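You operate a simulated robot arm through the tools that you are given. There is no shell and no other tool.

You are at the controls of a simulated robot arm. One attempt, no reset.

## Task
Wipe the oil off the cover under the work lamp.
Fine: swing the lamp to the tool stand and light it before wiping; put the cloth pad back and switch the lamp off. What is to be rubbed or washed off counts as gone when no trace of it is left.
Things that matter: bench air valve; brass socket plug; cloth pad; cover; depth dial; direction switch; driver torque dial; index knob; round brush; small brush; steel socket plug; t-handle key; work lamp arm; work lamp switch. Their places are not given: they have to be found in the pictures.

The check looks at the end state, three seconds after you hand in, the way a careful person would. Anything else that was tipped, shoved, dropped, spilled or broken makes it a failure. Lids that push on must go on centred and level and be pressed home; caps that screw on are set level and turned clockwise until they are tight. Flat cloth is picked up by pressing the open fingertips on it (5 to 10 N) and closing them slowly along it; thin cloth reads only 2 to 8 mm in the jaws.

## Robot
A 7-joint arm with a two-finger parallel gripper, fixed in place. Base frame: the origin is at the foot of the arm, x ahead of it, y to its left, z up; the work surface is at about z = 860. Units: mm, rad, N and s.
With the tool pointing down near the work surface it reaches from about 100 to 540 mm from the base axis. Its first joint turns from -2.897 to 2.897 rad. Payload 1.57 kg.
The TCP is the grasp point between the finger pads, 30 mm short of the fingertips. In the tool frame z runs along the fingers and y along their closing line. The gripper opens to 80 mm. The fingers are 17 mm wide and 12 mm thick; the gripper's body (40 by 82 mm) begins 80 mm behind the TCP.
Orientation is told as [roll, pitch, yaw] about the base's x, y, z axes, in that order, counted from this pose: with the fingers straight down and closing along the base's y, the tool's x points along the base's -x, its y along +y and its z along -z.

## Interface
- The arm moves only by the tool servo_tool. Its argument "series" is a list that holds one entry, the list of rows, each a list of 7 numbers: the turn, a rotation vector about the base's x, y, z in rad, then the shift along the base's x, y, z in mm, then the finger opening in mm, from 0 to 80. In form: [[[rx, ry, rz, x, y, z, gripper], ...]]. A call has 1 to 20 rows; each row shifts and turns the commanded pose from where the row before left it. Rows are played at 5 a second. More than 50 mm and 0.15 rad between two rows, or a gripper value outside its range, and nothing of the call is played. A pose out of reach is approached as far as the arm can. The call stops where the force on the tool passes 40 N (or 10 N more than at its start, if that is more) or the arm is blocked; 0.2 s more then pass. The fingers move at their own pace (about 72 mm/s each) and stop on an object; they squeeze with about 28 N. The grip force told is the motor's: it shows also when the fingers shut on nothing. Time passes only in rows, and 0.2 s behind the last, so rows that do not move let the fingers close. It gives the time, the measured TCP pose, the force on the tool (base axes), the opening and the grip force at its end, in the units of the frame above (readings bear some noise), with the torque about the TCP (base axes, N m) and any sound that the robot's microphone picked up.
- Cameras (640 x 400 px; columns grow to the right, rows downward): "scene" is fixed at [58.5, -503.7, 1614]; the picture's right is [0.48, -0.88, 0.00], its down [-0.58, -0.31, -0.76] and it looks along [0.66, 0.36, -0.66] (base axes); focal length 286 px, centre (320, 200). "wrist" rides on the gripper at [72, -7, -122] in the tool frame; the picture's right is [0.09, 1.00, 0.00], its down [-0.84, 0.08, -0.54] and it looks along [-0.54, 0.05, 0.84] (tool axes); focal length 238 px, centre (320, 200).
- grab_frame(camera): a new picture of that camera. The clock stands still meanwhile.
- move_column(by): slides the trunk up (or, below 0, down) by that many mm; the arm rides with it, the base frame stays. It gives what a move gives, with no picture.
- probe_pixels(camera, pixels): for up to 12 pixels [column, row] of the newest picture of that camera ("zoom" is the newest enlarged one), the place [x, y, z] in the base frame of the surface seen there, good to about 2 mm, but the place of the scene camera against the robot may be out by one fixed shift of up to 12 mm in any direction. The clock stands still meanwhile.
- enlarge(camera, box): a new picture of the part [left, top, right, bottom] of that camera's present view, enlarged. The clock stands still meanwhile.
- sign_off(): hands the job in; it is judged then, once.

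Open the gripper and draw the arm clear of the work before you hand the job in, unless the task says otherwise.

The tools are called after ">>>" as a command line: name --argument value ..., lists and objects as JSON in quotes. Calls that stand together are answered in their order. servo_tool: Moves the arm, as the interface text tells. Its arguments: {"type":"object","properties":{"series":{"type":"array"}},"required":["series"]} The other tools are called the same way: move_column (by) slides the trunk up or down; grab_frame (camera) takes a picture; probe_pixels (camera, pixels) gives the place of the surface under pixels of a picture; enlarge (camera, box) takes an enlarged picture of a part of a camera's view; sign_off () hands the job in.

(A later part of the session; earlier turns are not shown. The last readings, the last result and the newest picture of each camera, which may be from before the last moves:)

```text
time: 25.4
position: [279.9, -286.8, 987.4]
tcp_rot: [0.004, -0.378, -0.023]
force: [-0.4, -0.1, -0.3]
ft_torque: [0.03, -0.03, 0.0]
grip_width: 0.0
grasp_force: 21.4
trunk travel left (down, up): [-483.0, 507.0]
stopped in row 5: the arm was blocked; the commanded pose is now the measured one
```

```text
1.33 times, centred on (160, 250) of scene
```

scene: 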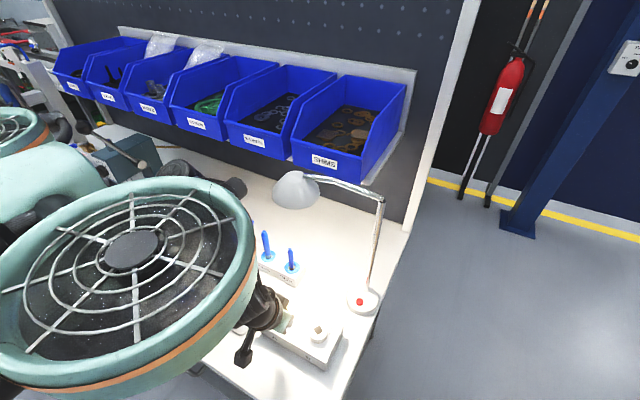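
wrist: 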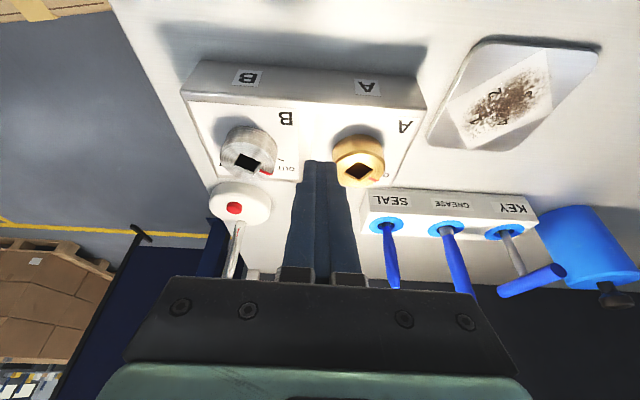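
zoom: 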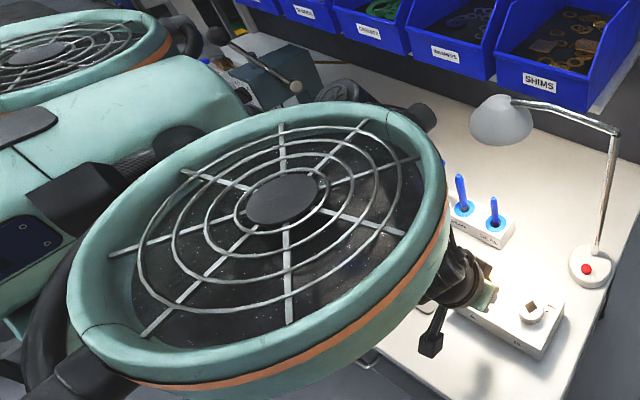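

The robot body has ducts at (130,±246), and the tilted wrist ran under the right one. I raise the trunk 150 mm, back off along the path I came, and straighten the tool so the wrist swings forward out from under the duct.

>>> move_column --by 150

>>> servo_tool --series '[[[0, 0, 0, 15, -10, 0, 0], [0, 0, 0, 15, -10, 0, 0], [0, 0.1, 0, 10, 0, 0, 0], [0, 0.1, 0, 0, 0, 0, 0], [0, 0.1, 0, 0, 0, 0, 0], [0, 0.078, 0, 0, 0, 0, 0], [0, 0, 0, 0, 0, 0, 0]]]'

>>> grab_frame --camera "scene"

>>> grab_frame --camera "wrist"

```text
time: 27.1
position: [280.2, -285.6, 1138.8]
tcp_rot: [0.001, -0.377, -0.019]
force: [0.1, -0.8, -1.2]
ft_torque: [-0.03, -0.01, 0.02]
grip_width: 0.1
grasp_force: 21.5
trunk travel left (down, up): [-633.0, 357.0]
```

```text
time: 28.7
position: [322.7, -305.0, 1139.6]
tcp_rot: [-0.006, -0.005, -0.017]
force: [-0.4, 0.1, 0.4]
ft_torque: [0.01, -0.01, 0.02]
grip_width: 0.0
grasp_force: 21.3
trunk travel left (down, up): [-633.0, 357.0]
```

```text
taken
```

scene: 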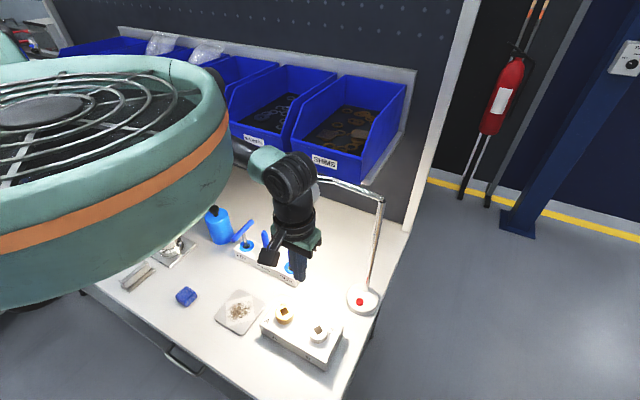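

```text
taken
```

wrist: 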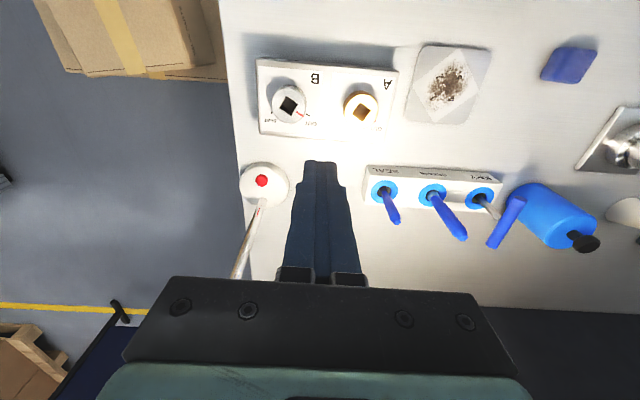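

The pose is clean and the tool vertical at (323,-305,1139). To get more room below the duct, I raise the trunk 100 mm and lower the arm the same amount in place.

>>> move_column --by 100

>>> servo_tool --series '[[[0, 0, 0, 0, 0, -20, 0], [0, 0, 0, 0, 0, -20, 0], [0, 0, 0, 0, 0, -20, 0], [0, 0, 0, 0, 0, -20, 0], [0, 0, 0, 0, 0, -20, 0], [0, 0, 0, 0, 0, 0, 0]]]'

>>> grab_frame --camera "scene"

```text
time: 30.1
position: [322.0, -305.4, 1238.8]
tcp_rot: [-0.005, -0.007, -0.018]
force: [0.0, 0.4, 0.9]
ft_torque: [0.02, 0.01, 0.0]
grip_width: 0.0
grasp_force: 21.0
trunk travel left (down, up): [-733.0, 257.0]
```

```text
time: 31.5
position: [321.8, -304.8, 1139.5]
tcp_rot: [-0.003, -0.006, -0.018]
force: [-0.1, -0.5, -0.6]
ft_torque: [0.0, -0.01, 0.01]
grip_width: 0.0
grasp_force: 21.2
trunk travel left (down, up): [-733.0, 257.0]
```

```text
taken
```

scene: 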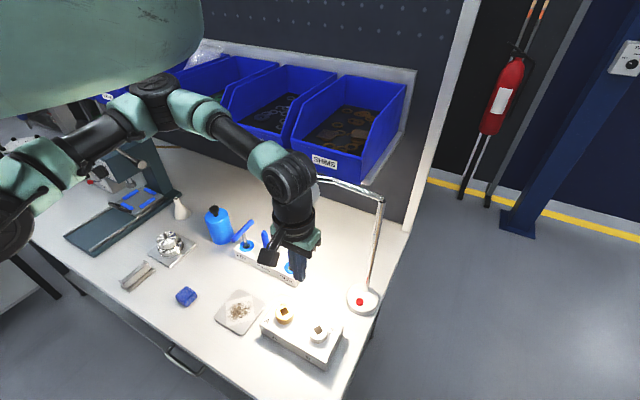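

Now the whole arm is visible in the scene view with good clearance below the body. I check the elbow, forearm and shade positions.

>>> probe_pixels --camera "scene" --pixels '[[155, 85], [190, 105], [235, 135], [285, 170], [100, 130], [20, 180], [318, 190], [300, 230], [270, 255], [295, 210]]'

```text
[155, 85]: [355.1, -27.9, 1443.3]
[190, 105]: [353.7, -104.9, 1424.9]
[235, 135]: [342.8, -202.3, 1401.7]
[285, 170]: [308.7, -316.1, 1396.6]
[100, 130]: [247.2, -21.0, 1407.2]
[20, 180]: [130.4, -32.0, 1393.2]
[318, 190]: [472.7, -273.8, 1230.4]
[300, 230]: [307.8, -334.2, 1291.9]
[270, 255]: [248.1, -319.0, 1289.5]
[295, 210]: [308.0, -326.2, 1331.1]
```

The elbow is at (355,-28,1440) and clear of bins and lamp. I move over to above the pad at about (255,25), opening the gripper on the way.

>>> servo_tool --series '[[[0, 0, 0, -15, 20, 0, 0], [0, 0, 0, -15, 35, 0, 0], [0, 0, 0, -7, 35, 0, 0], [0, 0, 0, -5, 35, 0, 0], [0, 0, 0, -5, 35, 0, 0], [0, 0, 0, -5, 35, 0, 30], [0, 0, 0, -5, 35, 0, 60], [0, 0, 0, -5, 35, 0, 80], [0, 0, 0, -5, 35, 0, 80], [0, 0, 0.017, 0, 30, 0, 80], [0, 0, 0, 0, 0, 0, 80]]]'

>>> grab_frame --camera "scene"

>>> grab_frame --camera "wrist"

```text
time: 33.9
position: [291.0, 16.5, 1140.0]
tcp_rot: [-0.005, -0.005, -0.003]
force: [-0.5, 0.2, 0.0]
ft_torque: [0.01, 0.0, 0.0]
grip_width: 80.3
grasp_force: 0.0
out of reach, approached as far as the arm can: row 7, 8, 9
trunk travel left (down, up): [-733.0, 257.0]
```

```text
taken
```

scene: 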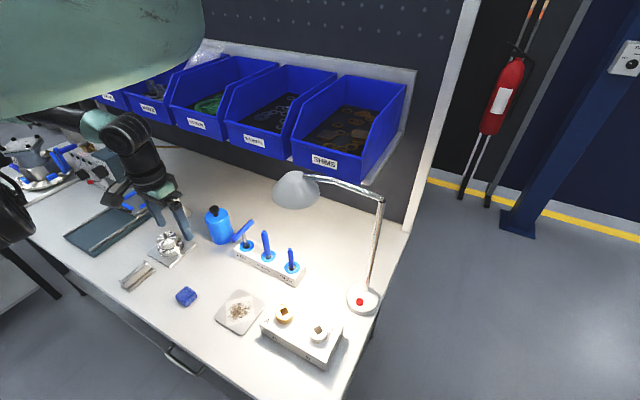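

```text
taken
```

wrist: 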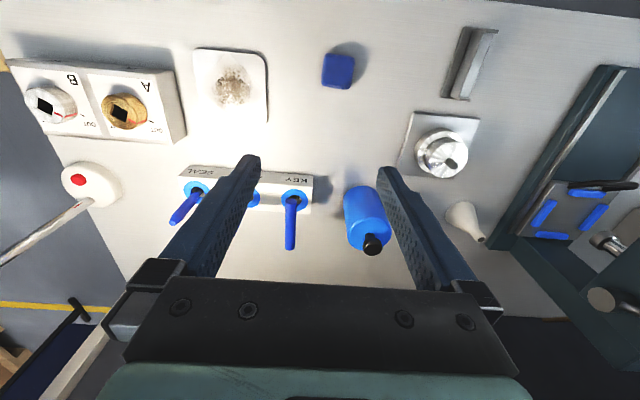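

At this height the arm can't fold closer than x≈291. I probe the objects around, then lower in place before moving inward.

>>> probe_pixels --camera "wrist" --pixels '[[365, 215], [372, 243], [338, 68], [325, 55], [352, 57], [322, 85], [350, 87], [415, 170], [445, 150], [470, 60], [290, 200], [233, 90]]'

>>> enlarge --camera "wrist" --box '[180, 30, 380, 130]'

```text
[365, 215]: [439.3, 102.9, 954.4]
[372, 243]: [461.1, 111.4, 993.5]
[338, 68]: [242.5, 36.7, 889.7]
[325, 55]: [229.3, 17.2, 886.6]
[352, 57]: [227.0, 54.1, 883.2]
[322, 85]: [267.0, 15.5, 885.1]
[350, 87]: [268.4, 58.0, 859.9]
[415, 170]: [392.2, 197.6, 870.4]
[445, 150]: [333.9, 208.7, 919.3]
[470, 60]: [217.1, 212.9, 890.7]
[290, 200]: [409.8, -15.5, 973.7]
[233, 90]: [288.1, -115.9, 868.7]
```

```text
3.20 times, centred on (280, 80) of wrist
```

zoom: 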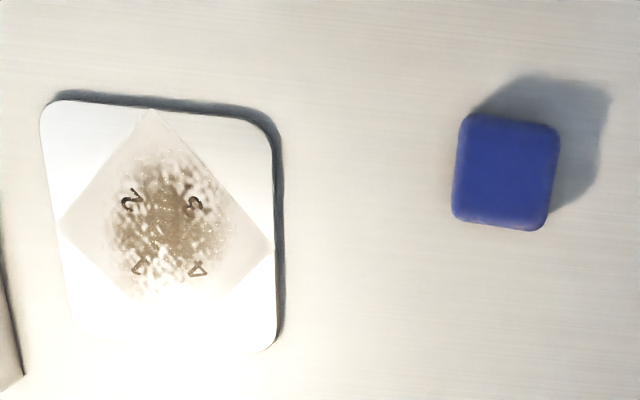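

The pad centre is near (248,35), about 40 mm square, top z≈890, with clear table around. I lower 140 mm here and then move inward over the pad.

>>> servo_tool --series '[[[0, 0, 0, 0, 0, -30, 80], [0, 0, 0, 0, 0, -30, 80], [0, 0, 0, 0, 0, -30, 80], [0, 0, 0, 0, 0, -30, 80], [0, 0, 0, 0, 0, -20, 80], [0, 0, 0, -20, 8, 0, 80], [0, 0, 0, -20, 8, 0, 80], [0, 0, 0, 0, 0, 0, 80]]]'

>>> grab_frame --camera "wrist"

>>> grab_frame --camera "scene"

```text
time: 35.7
position: [250.0, 33.1, 1000.4]
tcp_rot: [-0.004, -0.004, 0.0]
force: [0.2, 0.0, 0.0]
ft_torque: [0.02, 0.06, -0.01]
grip_width: 79.8
grasp_force: 0.1
trunk travel left (down, up): [-733.0, 257.0]
```

```text
taken
```

wrist: 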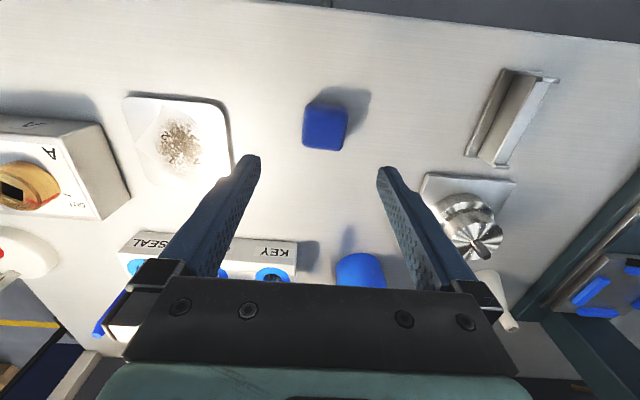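

```text
taken
```

scene: 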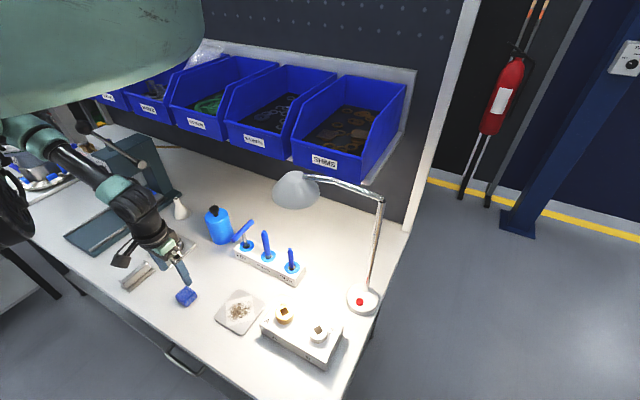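

I'm above the pad at (250,33,1000). The forearm passes near the drill press in the scene view, so I probe both, and the pad outline from the wrist.

>>> probe_pixels --camera "scene" --pixels '[[25, 130], [60, 160], [90, 180], [125, 195], [85, 127], [140, 162], [110, 140], [130, 150], [160, 185], [70, 215]]'

>>> enlarge --camera "wrist" --box '[270, 70, 390, 170]'

>>> probe_pixels --camera "wrist" --pixels '[[325, 128], [305, 108], [346, 108], [306, 145], [340, 148], [325, 106], [325, 145], [308, 128], [343, 128]]'

```text
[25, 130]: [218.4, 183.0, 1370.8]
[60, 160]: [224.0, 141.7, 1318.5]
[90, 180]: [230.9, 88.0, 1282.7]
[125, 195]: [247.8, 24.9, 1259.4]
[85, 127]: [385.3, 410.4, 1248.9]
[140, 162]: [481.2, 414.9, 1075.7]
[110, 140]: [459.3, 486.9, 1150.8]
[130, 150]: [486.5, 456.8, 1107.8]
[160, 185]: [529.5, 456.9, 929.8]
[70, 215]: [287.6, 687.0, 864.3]
```

```text
4.00 times, centred on (330, 120) of wrist
```

zoom: 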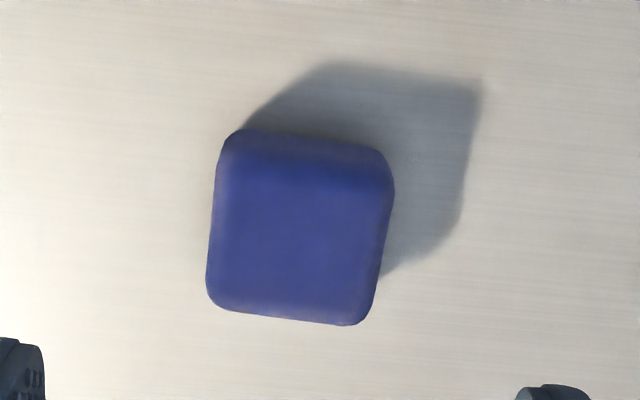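

```text
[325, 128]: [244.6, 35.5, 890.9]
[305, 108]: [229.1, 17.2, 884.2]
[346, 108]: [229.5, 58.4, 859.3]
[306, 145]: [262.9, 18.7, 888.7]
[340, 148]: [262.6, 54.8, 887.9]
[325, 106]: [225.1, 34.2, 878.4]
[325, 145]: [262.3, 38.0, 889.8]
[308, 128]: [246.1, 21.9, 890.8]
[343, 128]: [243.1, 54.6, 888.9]
```

The pad spans about x 228–266, y 15–57 with yaw ≈0, so gripping along y is right. I centre at (247,36) and descend to TCP z 901 with the jaws open.

>>> servo_tool --series '[[[0, 0, 0, -3, 3, -25, 80], [0, 0, 0, 0, 0, -25, 80], [0, 0, 0, 0, 0, -20, 80], [0, 0, 0, 0, 0, -15, 80], [0, 0, 0, 0, 0, -10, 80], [0, 0, 0, 0, 0, -4, 80], [0, 0, 0, 0, 0, 0, 80]]]'

>>> grab_frame --camera "wrist"

>>> enlarge --camera "scene" --box '[100, 200, 300, 360]'

```text
time: 37.3
position: [247.5, 35.5, 901.8]
tcp_rot: [-0.004, -0.003, 0.001]
force: [-0.1, -1.2, -0.1]
ft_torque: [0.01, -0.02, -0.01]
grip_width: 80.0
grasp_force: 0.0
trunk travel left (down, up): [-733.0, 257.0]
```

```text
taken
```

wrist: 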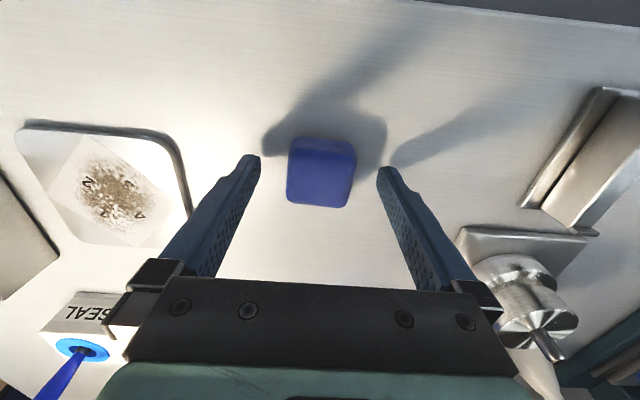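

```text
2.50 times, centred on (200, 280) of scene
```

zoom: 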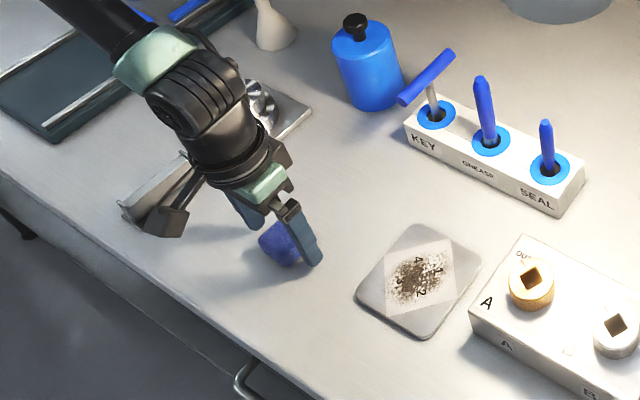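

The pad sits centred between the open fingers. I close the jaws on it.

>>> servo_tool --series '[[[0, 0, 0, 0, 0, 0, 60], [0, 0, 0, 0, 0, 0, 50], [0, 0, 0, 0, 0, 0, 44], [0, 0, 0, 0, 0, 0, 38], [0, 0, 0, 0, 0, 0, 30], [0, 0, 0, 0, 0, 0, 20], [0, 0, 0, 0, 0, 0, 20]]]'

>>> grab_frame --camera "wrist"

```text
time: 38.9
position: [245.7, 36.7, 902.1]
tcp_rot: [-0.005, -0.005, -0.001]
force: [0.0, 0.5, 0.8]
ft_torque: [0.01, -0.03, -0.03]
grip_width: 43.0
grasp_force: 28.1
trunk travel left (down, up): [-733.0, 257.0]
```

```text
taken
```

wrist: 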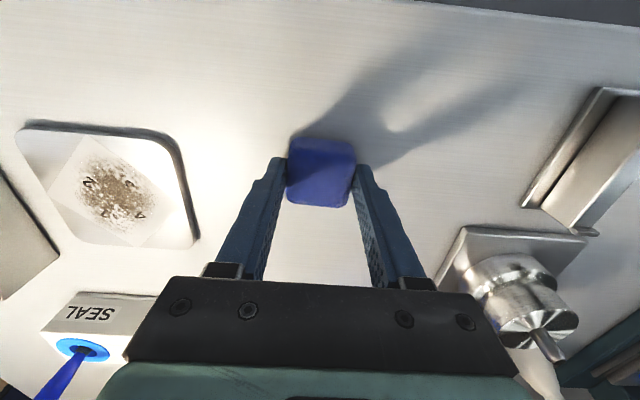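

The pad is gripped at 43 mm with 28 N. I lift it 45 mm and carry it to above the cover centre (288,-120).

>>> servo_tool --series '[[[0, 0, 0, 0, 0, 10, 20], [0, 0, 0, 0, 0, 15, 20], [0, 0, 0, 0, 0, 20, 20], [0, 0, 0, 8, -30, 0, 20], [0, 0, 0, 8, -32, 0, 20], [0, 0, 0, 8, -32, 0, 20], [0, 0, 0, 9, -32, 0, 20], [0, 0, 0, 8, -30, 0, 20], [0, 0, 0, 0, 0, 0, 20]]]'

>>> grab_frame --camera "wrist"

>>> grab_frame --camera "scene"

```text
time: 40.9
position: [288.3, -121.6, 946.8]
tcp_rot: [-0.007, -0.008, 0.001]
force: [-0.6, -1.1, 0.0]
ft_torque: [-0.03, 0.03, -0.01]
grip_width: 43.1
grasp_force: 28.3
trunk travel left (down, up): [-733.0, 257.0]
```

```text
taken
```

wrist: 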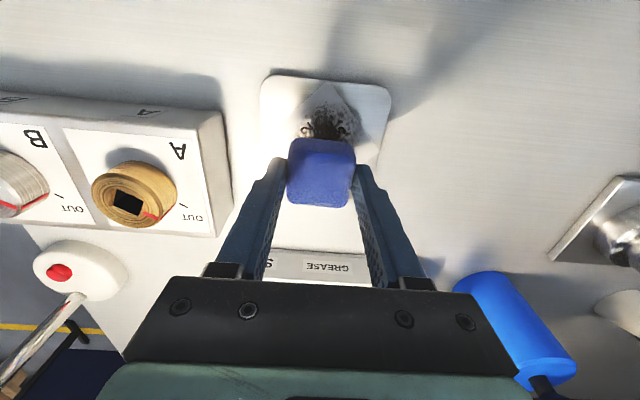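

```text
taken
```

scene: 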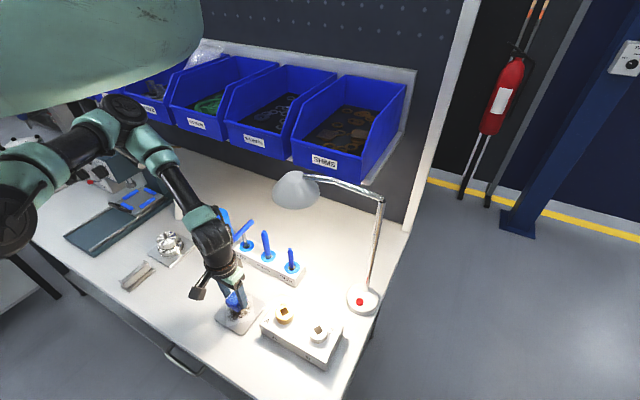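

The pad hovers over the cover. I lower toward the expected contact (TCP ≈911), the last part in 1 mm steps.

>>> servo_tool --series '[[[0, 0, 0, 0, 0, -15, 20], [0, 0, 0, 0, 0, -12, 20], [0, 0, 0, 0, 0, -5, 20], [0, 0, 0, 0, 0, -2, 20], [0, 0, 0, 0, 0, -1, 20], [0, 0, 0, 0, 0, 0, 20]]]'

```text
time: 42.3
position: [287.2, -119.9, 910.8]
tcp_rot: [-0.006, -0.006, 0.001]
force: [-0.7, 0.3, 0.1]
ft_torque: [0.02, -0.02, 0.0]
grip_width: 42.8
grasp_force: 28.0
trunk travel left (down, up): [-733.0, 257.0]
```

No contact force yet; I go down another 1 mm at a time.

>>> servo_tool --series '[[[0, 0, 0, 0, 0, -1, 20], [0, 0, 0, 0, 0, 0, 20]]]'

>>> servo_tool --series '[[[0, 0, 0, 0, 0, -0.7, 20], [0, 0, 0, 0, 0, 0, 20]]]'

```text
time: 42.9
position: [288.8, -119.5, 910.7]
tcp_rot: [-0.005, -0.006, 0.001]
force: [0.4, -0.1, -0.9]
ft_torque: [-0.04, -0.01, -0.02]
grip_width: 43.2
grasp_force: 28.0
trunk travel left (down, up): [-733.0, 257.0]
```

```text
time: 43.5
position: [288.5, -119.9, 911.0]
tcp_rot: [-0.006, -0.003, 0.001]
force: [0.0, 0.2, 0.1]
ft_torque: [0.0, 0.01, -0.02]
grip_width: 43.0
grasp_force: 28.2
trunk travel left (down, up): [-733.0, 257.0]
```

>>> servo_tool --series '[[[0, 0, 0, 0, 0, -1, 20], [0, 0, 0, 0, 0, 0, 20]]]'

>>> enlarge --camera "wrist" --box '[230, 60, 430, 220]'

```text
time: 44.1
position: [289.0, -120.7, 909.9]
tcp_rot: [-0.007, -0.007, -0.003]
force: [0.2, -0.7, 8.7]
ft_torque: [0.14, 0.02, 0.01]
grip_width: 43.0
grasp_force: 28.1
trunk travel left (down, up): [-733.0, 257.0]
```

```text
2.50 times, centred on (330, 140) of wrist
```

zoom: 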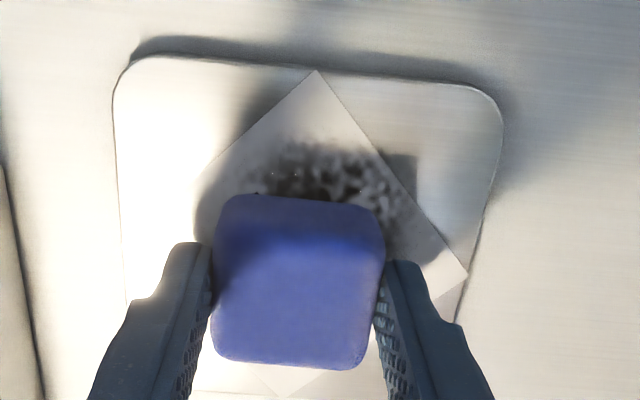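

Contact at 8.7 N. I wipe with small y-strokes starting at the -x side of the smudge, staying inside the cover's edges.

>>> servo_tool --series '[[[0, 0, 0, -8, 0, 0.2, 20], [0, 0, 0, -8, 0, 0, 20], [0, 0, 0, -8, 0, 0, 20], [0, 0, 0, 0, -12, 0, 20], [0, 0, 0, 0, -12, 0, 20], [0, 0, 0, 0, 12, 0, 20], [0, 0, 0, 0, 12, 0, 20], [0, 0, 0, 0, 12, 0, 20], [0, 0, 0, 0, 12, 0, 20]]]'

>>> enlarge --camera "wrist" --box '[230, 60, 430, 220]'

```text
time: 46.1
position: [263.1, -95.8, 908.6]
tcp_rot: [-0.006, -0.005, -0.001]
force: [-0.8, -5.0, 11.9]
ft_torque: [-0.07, 0.01, -0.01]
grip_width: 42.8
grasp_force: 28.0
trunk travel left (down, up): [-733.0, 257.0]
```

```text
2.50 times, centred on (330, 140) of wrist
```

zoom: 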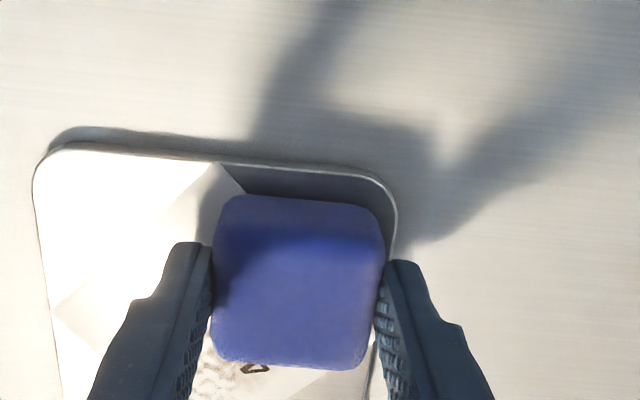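

The wiped strip is clean already and the cover hasn't visibly moved. I continue with strokes toward +x at slightly lower pressure.

>>> servo_tool --series '[[[0, 0, 0, 9, 0, 0.3, 20], [0, 0, 0, 0, -12, 0, 20], [0, 0, 0, 0, -12, 0, 20], [0, 0, 0, 0, -12, 0, 20], [0, 0, 0, 0, -12, 0, 20], [0, 0, 0, 9, 0, 0, 20], [0, 0, 0, 0, 12, 0, 20], [0, 0, 0, 0, 12, 0, 20], [0, 0, 0, 0, 12, 0, 20], [0, 0, 0, 0, 12, 0, 20], [0, 0, 0, 9, 0, 0, 20], [0, 0, 0, 0, -12, 0, 20], [0, 0, 0, 0, -12, 0, 20], [0, 0, 0, 0, -12, 0, 20], [0, 0, 0, 0, -12, 0, 20]]]'

>>> enlarge --camera "wrist" --box '[230, 60, 430, 220]'

```text
time: 49.3
position: [290.1, -143.9, 907.7]
tcp_rot: [-0.005, -0.004, -0.002]
force: [0.7, 0.5, 0.6]
ft_torque: [0.04, -0.04, 0.01]
grip_width: 42.8
grasp_force: 27.8
trunk travel left (down, up): [-733.0, 257.0]
```

```text
2.50 times, centred on (330, 140) of wrist
```

zoom: 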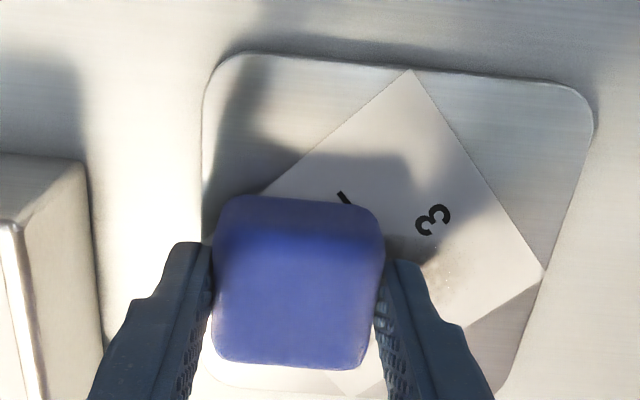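

Contact has been lost (0.6 N), so I lower in 0.5 mm steps until force returns.

>>> servo_tool --series '[[[0, 0, 0, 0, 0, -0.4, 20], [0, 0, 0, 0, 0, 0, 20]]]'

>>> servo_tool --series '[[[0, 0, 0, 0, 0, -0.4, 20], [0, 0, 0, 0, 0, 0, 20]]]'

```text
time: 49.9
position: [291.2, -143.1, 909.1]
tcp_rot: [-0.005, -0.007, 0.001]
force: [0.3, 1.3, 6.9]
ft_torque: [0.23, 0.01, -0.04]
grip_width: 43.1
grasp_force: 28.2
trunk travel left (down, up): [-733.0, 257.0]
```

```text
time: 50.5
position: [290.2, -143.3, 909.7]
tcp_rot: [-0.006, -0.006, -0.002]
force: [-0.4, 1.2, 14.0]
ft_torque: [0.22, 0.05, 0.01]
grip_width: 42.8
grasp_force: 27.8
trunk travel left (down, up): [-733.0, 257.0]
```

Contact is back (14 N). I correct the small tilt (0.006 rad), ease 0.3 mm, and carry on wiping the rest of the area toward +x.

>>> servo_tool --series '[[[0.006, 0.006, 0, 0, 0, 0.3, 20], [0, 0, 0, 0, 12, 0, 20], [0, 0, 0, 0, 12, 0, 20], [0, 0, 0, 0, 12, 0, 20], [0, 0, 0, 0, 12, 0, 20], [0, 0, 0, 9, 0, 0, 20], [0, 0, 0, 0, -12, 0, 20], [0, 0, 0, 0, -12, 0, 20], [0, 0, 0, 0, -12, 0, 20], [0, 0, 0, 0, -12, 0, 20]]]'

>>> enlarge --camera "wrist" --box '[230, 60, 430, 220]'

```text
time: 52.7
position: [299.9, -144.3, 909.3]
tcp_rot: [0.002, 0.001, 0.0]
force: [-0.1, 2.4, 4.1]
ft_torque: [0.05, -0.09, 0.04]
grip_width: 43.1
grasp_force: 27.6
trunk travel left (down, up): [-733.0, 257.0]
```

```text
2.50 times, centred on (330, 140) of wrist
```

zoom: 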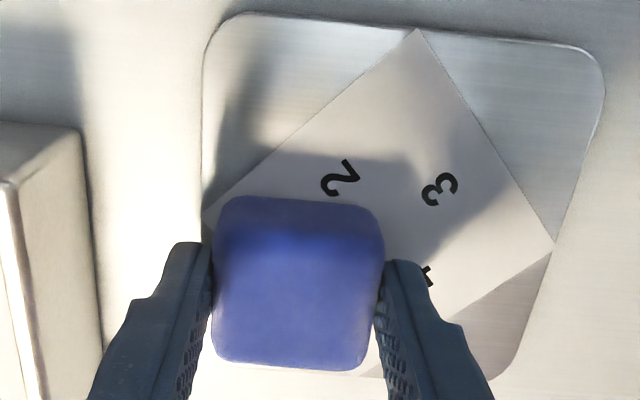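

The wiped part looks clean. I finish the remaining +x portion with two more strokes.

>>> servo_tool --series '[[[0, 0, 0, 7, 0, -0.2, 20], [0, 0, 0, 0, 12, 0, 20], [0, 0, 0, 0, 12, 0, 20], [0, 0, 0, 0, 12, 0, 20], [0, 0, 0, 0, 12, 0, 20], [0, 0, 0, 7, 0, 0, 20], [0, 0, 0, 0, -12, 0, 20], [0, 0, 0, 0, -12, 0, 20], [0, 0, 0, 0, -12, 0, 20], [0, 0, 0, 0, -12, 0, 20], [0, 0, 0, 0, 12, 0, 20], [0, 0, 0, 0, 12, 0, 20]]]'

>>> servo_tool --series '[[[0, 0, 0, 0, 0, 10, 20], [0, 0, 0, 0, 0, 20, 20], [0, 0, 0, -20, 40, 20, 20], [0, 0, 0, -20, 40, 0, 20], [0, 0, 0, 0, 30, 0, 20], [0, 0, 0, 0, 0, 0, 20]]]'

>>> enlarge --camera "wrist" --box '[60, 40, 320, 240]'

>>> enlarge --camera "scene" --box '[200, 270, 300, 350]'

```text
time: 55.3
position: [312.4, -121.1, 909.3]
tcp_rot: [0.0, 0.002, -0.003]
force: [-0.5, 0.2, 3.5]
ft_torque: [0.04, -0.06, -0.02]
grip_width: 42.7
grasp_force: 27.8
trunk travel left (down, up): [-733.0, 257.0]
```

```text
time: 56.7
position: [273.8, -9.5, 958.7]
tcp_rot: [0.0, 0.0, -0.001]
force: [-0.8, 0.2, 0.1]
ft_torque: [0.02, -0.03, 0.02]
grip_width: 43.0
grasp_force: 28.3
trunk travel left (down, up): [-733.0, 257.0]
```

```text
2.00 times, centred on (190, 140) of wrist
```

zoom: 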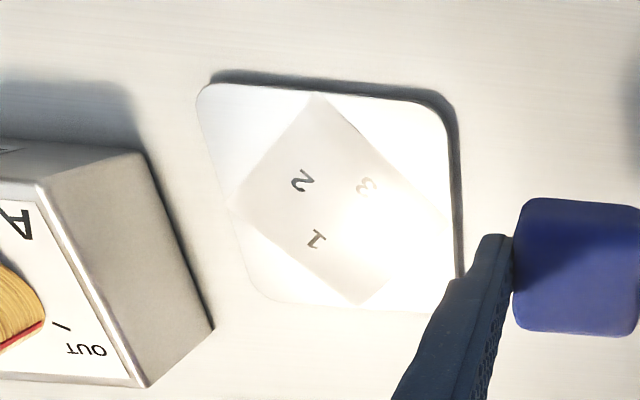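

```text
5.00 times, centred on (250, 310) of scene
```

zoom: 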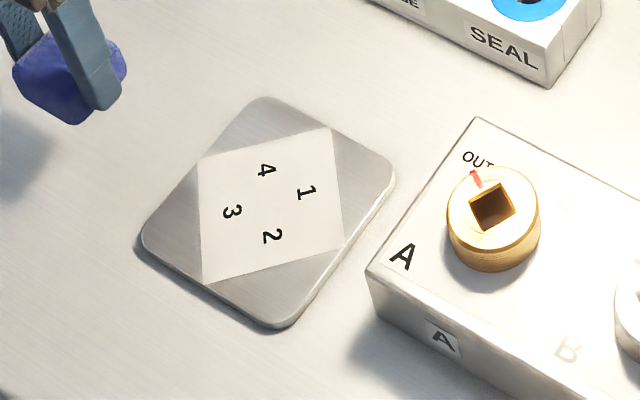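

The cover looks clean in both views. I zoom closer to search for faint residue and check whether the cover has shifted.

>>> enlarge --camera "scene" --box '[222, 288, 262, 313]'

>>> enlarge --camera "scene" --box '[220, 300, 260, 330]'

>>> enlarge --camera "wrist" --box '[150, 80, 250, 200]'

>>> grab_frame --camera "scene"

>>> probe_pixels --camera "scene" --pixels '[[240, 311], [252, 292], [218, 318], [275, 305], [256, 332], [228, 320]]'

```text
16.00 times, centred on (242, 300) of scene
```

zoom: 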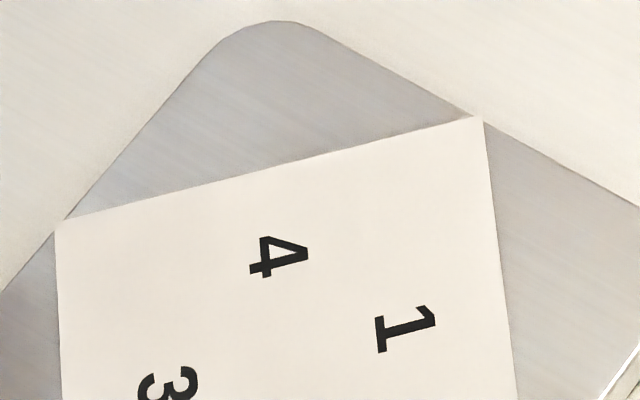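

```text
13.33 times, centred on (240, 315) of scene
```

zoom: 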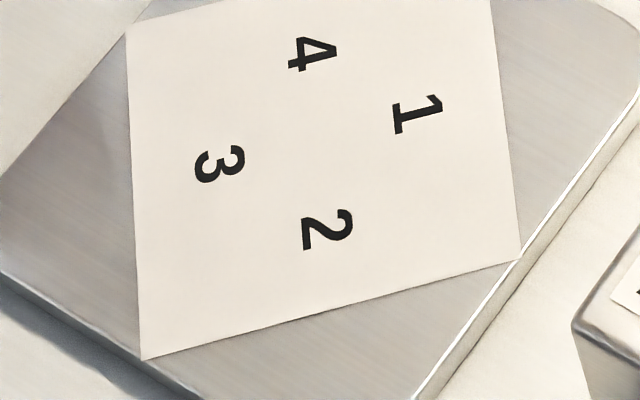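

```text
3.33 times, centred on (200, 140) of wrist
```

zoom: 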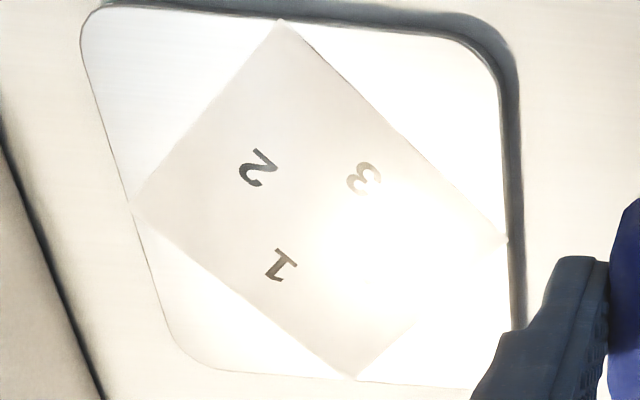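

```text
taken
```

scene: 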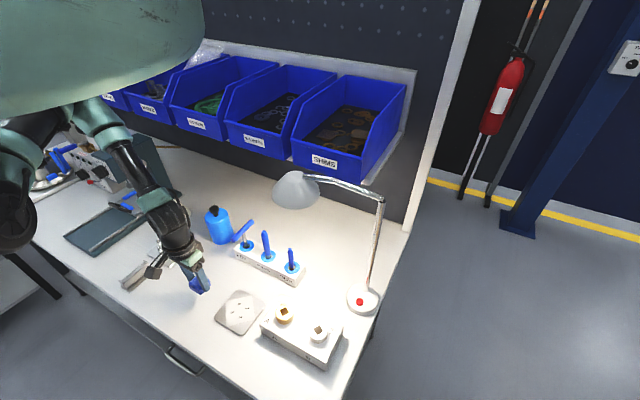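

```text
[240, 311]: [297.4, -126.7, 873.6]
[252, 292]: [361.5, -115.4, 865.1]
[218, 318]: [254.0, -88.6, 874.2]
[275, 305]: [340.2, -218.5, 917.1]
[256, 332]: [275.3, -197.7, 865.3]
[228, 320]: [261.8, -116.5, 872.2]
```

No trace is visible even at 16× and the cover hasn't moved. I take the pad back to its original spot (246.8,36.5), hovering first and then setting down gently.

>>> servo_tool --series '[[[0, 0, 0, -9, 15, 0, 20], [0, 0, 0, -9, 16, 0, 20], [0, 0, 0, -9, 15, 0, 20], [0, 0, 0, 0, 0, -20, 20], [0, 0, 0, 0, 0, -20, 20], [0, 0, 0, 0, 0, -10, 20], [0, 0, 0, 0, 0, -4, 20], [0, 0, 0, 0, 0, -2, 20], [0, 0, 0, 0, 0, -1, 20], [0, 0, 0, 0, 0, 0, 20]]]'

>>> grab_frame --camera "wrist"

```text
time: 58.9
position: [247.3, 34.9, 902.1]
tcp_rot: [0.001, 0.0, -0.002]
force: [0.2, -0.4, -0.7]
ft_torque: [-0.01, -0.01, 0.0]
grip_width: 42.9
grasp_force: 27.7
trunk travel left (down, up): [-733.0, 257.0]
```

```text
taken
```

wrist: 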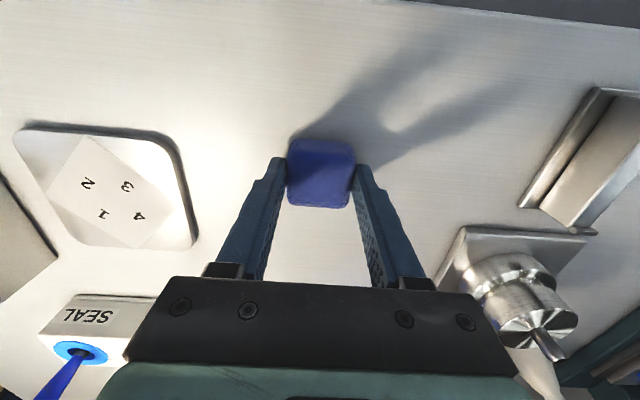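

The picture matches the grasp view almost exactly; contact with the table isn't felt yet. I lower in half-millimetre steps.

>>> servo_tool --series '[[[0, 0, 0, 0, 0, -0.6, 20], [0, 0, 0, 0, 0, 0, 20]]]'

>>> servo_tool --series '[[[0, 0, 0, 0, 0, -0.5, 20], [0, 0, 0, 0, 0, 0, 20]]]'

```text
time: 59.5
position: [247.6, 34.8, 901.6]
tcp_rot: [0.0, -0.001, -0.001]
force: [0.4, -0.6, 3.5]
ft_torque: [-0.07, -0.03, 0.0]
grip_width: 42.7
grasp_force: 28.0
trunk travel left (down, up): [-733.0, 257.0]
```

```text
time: 60.1
position: [245.8, 35.6, 901.3]
tcp_rot: [0.001, -0.001, 0.001]
force: [0.4, 0.8, 8.8]
ft_torque: [0.0, -0.02, 0.02]
grip_width: 42.5
grasp_force: 27.7
trunk travel left (down, up): [-733.0, 257.0]
```

The pad is on the table (8.8 N). I open the jaws slowly and lift straight up.

>>> servo_tool --series '[[[0, 0, 0, 0, 0, 0.3, 46], [0, 0, 0, 0, 0, 0, 55], [0, 0, 0, 0, 0, 0, 70], [0, 0, 0, 0, 0, 0, 80], [0, 0, 0, 0, 0, 0, 80], [0, 0, 0, 0, 0, 15, 80], [0, 0, 0, 0, 0, 25, 80], [0, 0, 0, 0, 0, 30, 80], [0, 0, 0, 0, 0, 30, 80], [0, 0, 0, 0, 0, 0, 80]]]'

>>> grab_frame --camera "wrist"

>>> grab_frame --camera "scene"

```text
time: 62.3
position: [246.8, 36.8, 1002.9]
tcp_rot: [0.001, 0.001, -0.001]
force: [0.5, 0.3, 0.2]
ft_torque: [-0.03, -0.02, 0.0]
grip_width: 80.0
grasp_force: 0.1
trunk travel left (down, up): [-733.0, 257.0]
```

```text
taken
```

wrist: 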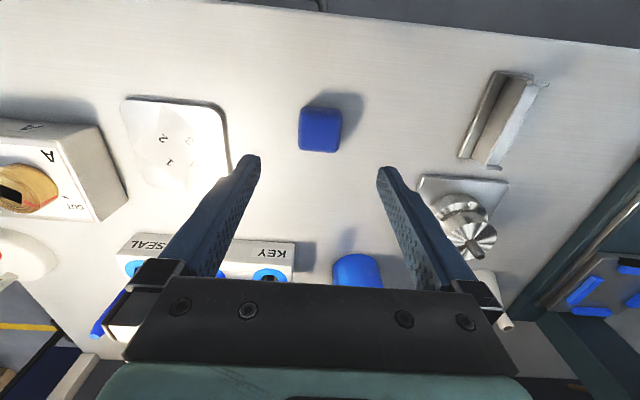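

```text
taken
```

scene: 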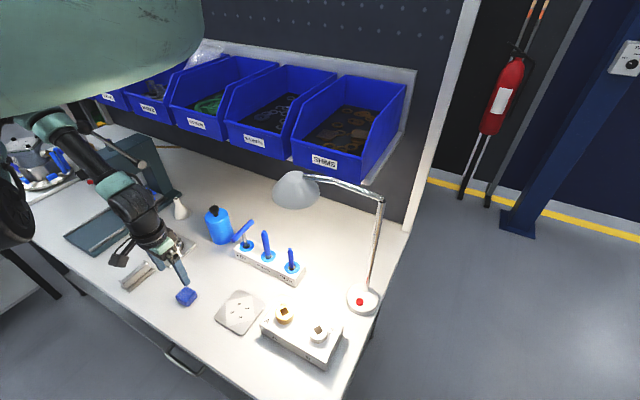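

The pad is back at (186,297) in the scene, same as at the start. Now I retrace the clear path toward the lamp switch: first up and over to (322,-305,1139) with the jaws closed.

>>> servo_tool --series '[[[0, 0, 0, 22, -10, 10, 80], [0, 0, 0, 23, -10, 20, 80], [0, 0, 0, 3, 0, 35, 80], [0, 0, 0, 0, 0, 35, 60], [0, 0, 0, 0, 0, 36, 40], [0, 0, 0, 0, -35, 0, 20], [0, 0, 0, 0, -35, 0, 0], [0, 0, 0, 0, -35, 0, 0], [0, 0, 0, 0, -35, 0, 0], [0, 0, 0, 0, -35, 0, 0], [0, 0, 0, 5, -35, 0, 0], [0, 0, 0, 5, -35, 0, 0], [0, 0, 0, 5, -35, 0, 0], [0, 0, 0, 12, -42, 0, 0], [0, 0, 0, 0, 0, 0, 0]]]'

>>> grab_frame --camera "scene"

```text
time: 64.2
position: [306.8, -57.0, 1134.7]
tcp_rot: [-0.027, 0.025, 0.203]
force: [0.7, 0.2, -0.2]
ft_torque: [0.0, 0.01, -0.02]
grip_width: 0.0
grasp_force: 21.0
trunk travel left (down, up): [-733.0, 257.0]
stopped in row 9: the arm was blocked; the commanded pose is now the measured one
```

```text
taken
```

scene: 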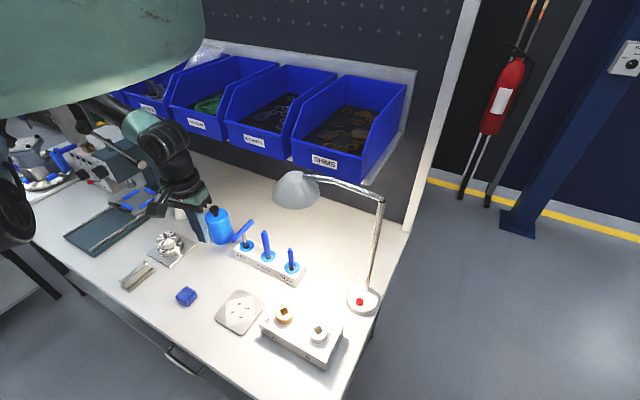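

The arm got too folded at this height and was blocked. I move outward and lower, and undo the small rotation (0.2 rad yaw).

>>> servo_tool --series '[[[0, 0, 0, 10, 0, -20, 0], [0, 0, 0, 10, 0, -20, 0], [0.009, -0.008, -0.07, 10, 0, -20, 0], [0.009, -0.008, -0.07, 0, 0, 0, 0], [0.009, -0.009, -0.063, 0, 0, 0, 0], [0, 0, 0, 0, 0, 0, 0]]]'

>>> grab_frame --camera "scene"

```text
time: 65.6
position: [337.3, -56.4, 1076.2]
tcp_rot: [0.002, -0.008, 0.0]
force: [1.1, 0.6, 0.5]
ft_torque: [0.0, -0.01, 0.02]
grip_width: 0.1
grasp_force: 21.1
trunk travel left (down, up): [-733.0, 257.0]
```

```text
taken
```

scene: 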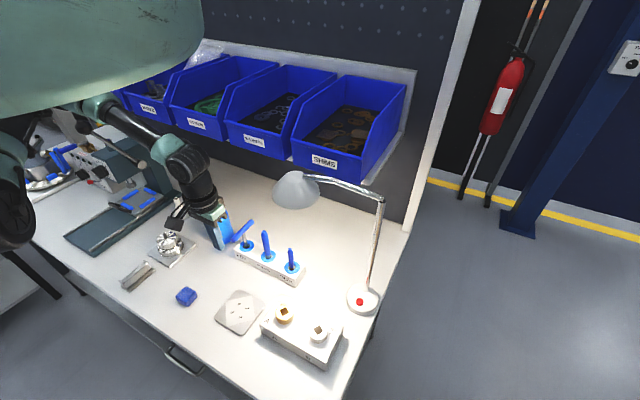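

Pose recovered at (337,-56,1076). I continue toward (322,-305), rising to z 1139 on the way.

>>> servo_tool --series '[[[0, 0, 0, -4, -30, 0, 0], [0, 0, 0, -4, -30, 0, 0], [0, 0, 0, -4, -30, 0, 0], [0, 0, 0, -3, -30, 20, 0], [0, 0, 0, 0, -30, 20, 0], [0, 0, 0, 0, -33, 23, 0], [0, 0, 0, 0, -33, 0, 0], [0, 0, 0, 0, -33, 0, 0], [0, 0, 0, 0, 0, 0, 0]]]'

>>> grab_frame --camera "scene"

```text
time: 67.6
position: [321.3, -306.7, 1137.4]
tcp_rot: [0.0, -0.009, 0.001]
force: [-0.7, -0.3, 0.1]
ft_torque: [0.0, 0.0, 0.0]
grip_width: 0.0
grasp_force: 21.3
trunk travel left (down, up): [-733.0, 257.0]
```

```text
taken
```

scene: 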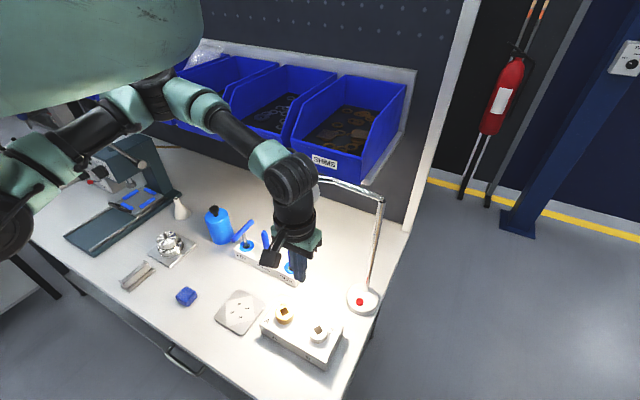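

Back in the known configuration. I raise 100 mm, move to (377,-400) and tilt to −0.55 as before, well above the lamp.

>>> servo_tool --series '[[[0, 0, 0, 0, 0, 33, 0], [0, 0, 0, 0, 0, 33, 0], [0, 0, 0, 0, 0, 35, 0], [0, 0, 0, 0, -30, 0, 0], [0, 0, 0, 0, -33, 0, 0], [0, 0, 0, 15, -30, 0, 0], [0, 0, 0, 20, 0, 0, 0], [0, 0, 0, 20, 0, 0, 0], [0, -0.11, 0, 0, 0, 0, 0], [0, -0.11, 0, 0, 0, 0, 0], [0, -0.11, 0, 0, 0, 0, 0], [0, -0.11, 0, 0, 0, 0, 0], [0, -0.105, 0, 0, 0, 0, 0], [0, 0, 0, 0, 0, 0, 0]]]'

>>> grab_frame --camera "scene"

```text
time: 70.6
position: [377.0, -397.3, 1238.6]
tcp_rot: [0.0, -0.555, 0.002]
force: [0.3, 0.2, 0.4]
ft_torque: [-0.04, 0.03, 0.0]
grip_width: 0.1
grasp_force: 21.2
trunk travel left (down, up): [-733.0, 257.0]
```

```text
taken
```

scene: 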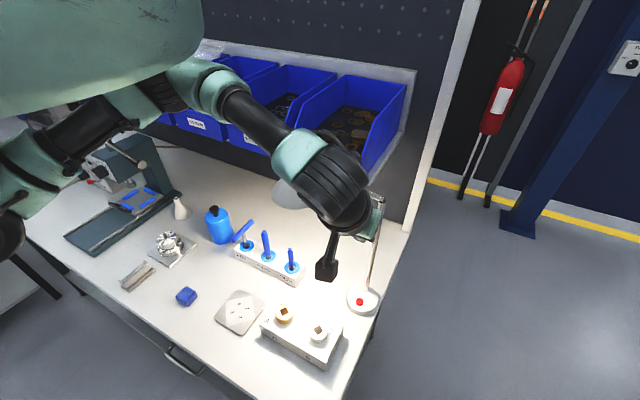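

Same configuration as before the first press, slightly further back. I check the forearm's x against the shade (x≥385) before lowering the trunk.

>>> probe_pixels --camera "scene" --pixels '[[300, 155], [270, 130], [240, 110], [275, 110], [215, 90], [180, 90], [335, 190], [325, 140], [285, 195], [210, 70]]'

```text
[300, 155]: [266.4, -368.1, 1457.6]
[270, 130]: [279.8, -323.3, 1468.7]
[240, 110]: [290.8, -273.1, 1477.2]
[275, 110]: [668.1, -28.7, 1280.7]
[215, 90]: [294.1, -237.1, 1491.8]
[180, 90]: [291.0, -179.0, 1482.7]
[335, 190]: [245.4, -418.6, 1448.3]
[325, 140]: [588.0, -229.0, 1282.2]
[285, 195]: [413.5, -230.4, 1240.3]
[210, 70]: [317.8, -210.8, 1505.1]
```

The forearm is at x≈270–320, clear of the shade. I lower the trunk 280 mm to TCP z≈959.

>>> move_column --by -280

>>> grab_frame --camera "scene"

>>> grab_frame --camera "wrist"

```text
time: 73.4
position: [377.4, -398.0, 957.9]
tcp_rot: [0.0, -0.553, 0.003]
force: [-0.3, -0.2, -0.2]
ft_torque: [0.01, 0.01, -0.03]
grip_width: 0.1
grasp_force: 20.9
trunk travel left (down, up): [-453.0, 537.0]
```

```text
taken
```

scene: 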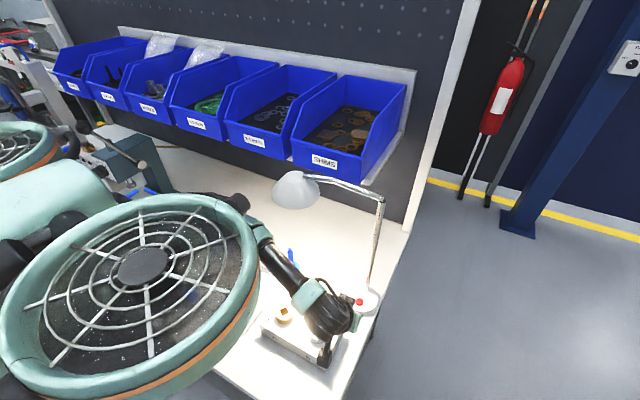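

```text
taken
```

wrist: 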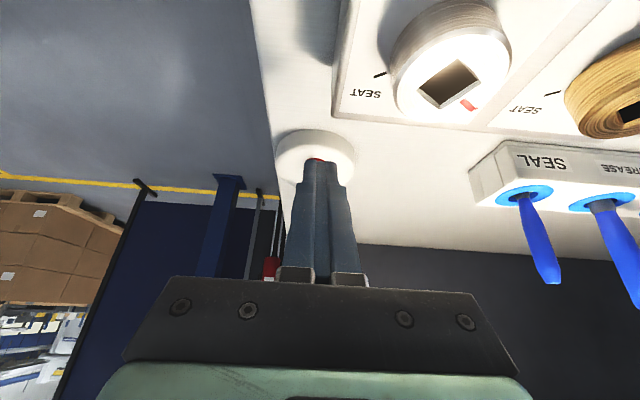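

Nothing was touched. I advance over the button at (448,-399.5) and lower to just above it.

>>> servo_tool --series '[[[0, 0, 0, 20, -0.5, 0, 0], [0, 0, 0, 20, -0.5, 0, 0], [0, 0, 0, 20, -0.5, 0, 0], [0, 0, 0, 10.5, 0, 0, 0], [0, 0, 0, 0, 0, -10, 0], [0, 0, 0, 0, 0, -10, 0], [0, 0, 0, 0, 0, -8, 0], [0, 0, 0, 0, 0, -4, 0], [0, 0, 0, 0, 0, 0, 0]]]'

>>> enlarge --camera "wrist" --box '[260, 100, 380, 220]'

```text
time: 75.4
position: [447.7, -398.2, 926.8]
tcp_rot: [-0.001, -0.554, 0.003]
force: [0.4, -0.3, -0.7]
ft_torque: [0.03, -0.01, -0.01]
grip_width: 0.0
grasp_force: 21.1
trunk travel left (down, up): [-453.0, 537.0]
```

```text
3.33 times, centred on (320, 160) of wrist
```

zoom: 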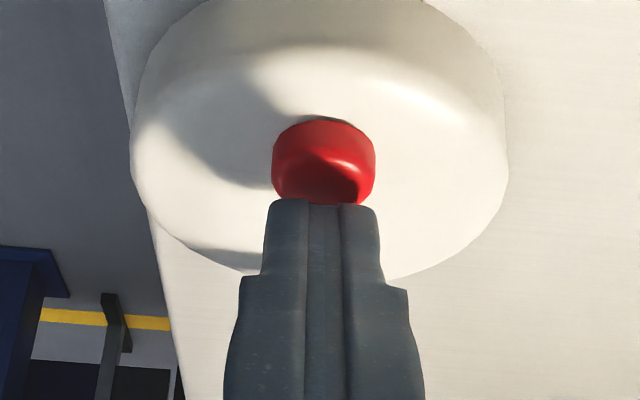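

The tip is just over the centre of the button. I press down in 1 mm steps until the click.

>>> servo_tool --series '[[[0, 0, 0, 0, 0, -2, 0], [0, 0, 0, 0, 0, -1, 0], [0, 0, 0, 0, 0, -1, 0]]]'

```text
time: 76.2
position: [448.0, -400.9, 923.4]
tcp_rot: [0.0, -0.552, 0.001]
force: [-0.5, -0.1, 0.8]
ft_torque: [0.01, -0.02, 0.0]
grip_width: 0.0
grasp_force: 20.7
trunk travel left (down, up): [-453.0, 537.0]
```

>>> servo_tool --series '[[[0, 0, 0, 0, 0, -1, 0], [0, 0, 0, 0, 0, -1, 0]]]'

```text
time: 76.8
position: [448.3, -400.4, 921.7]
tcp_rot: [-0.001, -0.555, 0.002]
force: [-0.4, -0.7, 1.9]
ft_torque: [0.01, -0.04, 0.0]
grip_width: 0.1
grasp_force: 21.6
trunk travel left (down, up): [-453.0, 537.0]
heard: click
```

A click was heard. I check the light before lifting off.

>>> servo_tool --series '[[[0, 0, 0, 0, 0, 5, 0], [0, 0, 0, 0, 0, 15, 0], [0, 0, 0, 0, 0, 15, 0], [0, 0, 0, -20, 0, 2, 0], [0, 0, 0, -25, 0, 0, 0], [0, 0, 0, -26, 0, 0, 0], [0, 0, 0, 0, 0, 0, 0]]]'

>>> grab_frame --camera "scene"

>>> grab_frame --camera "wrist"

```text
time: 78.4
position: [376.8, -400.0, 958.5]
tcp_rot: [0.0, -0.555, 0.001]
force: [-0.7, 0.6, -0.3]
ft_torque: [-0.04, 0.0, 0.01]
grip_width: 0.0
grasp_force: 20.8
trunk travel left (down, up): [-453.0, 537.0]
```

```text
taken
```

scene: 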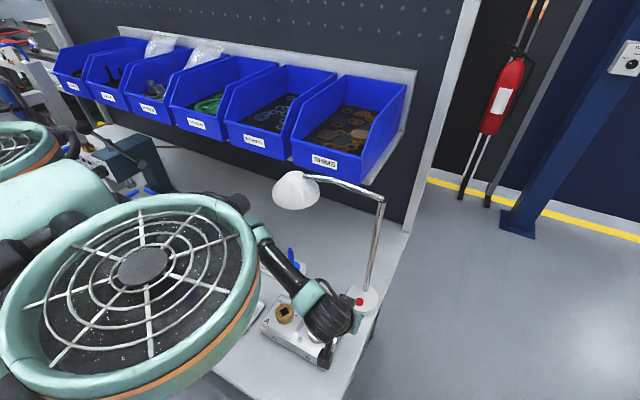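

```text
taken
```

wrist: 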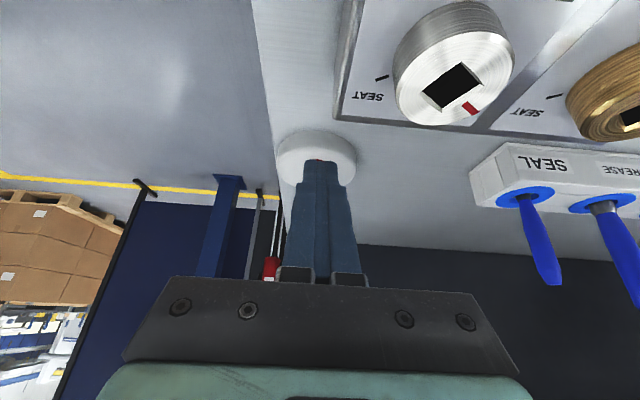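

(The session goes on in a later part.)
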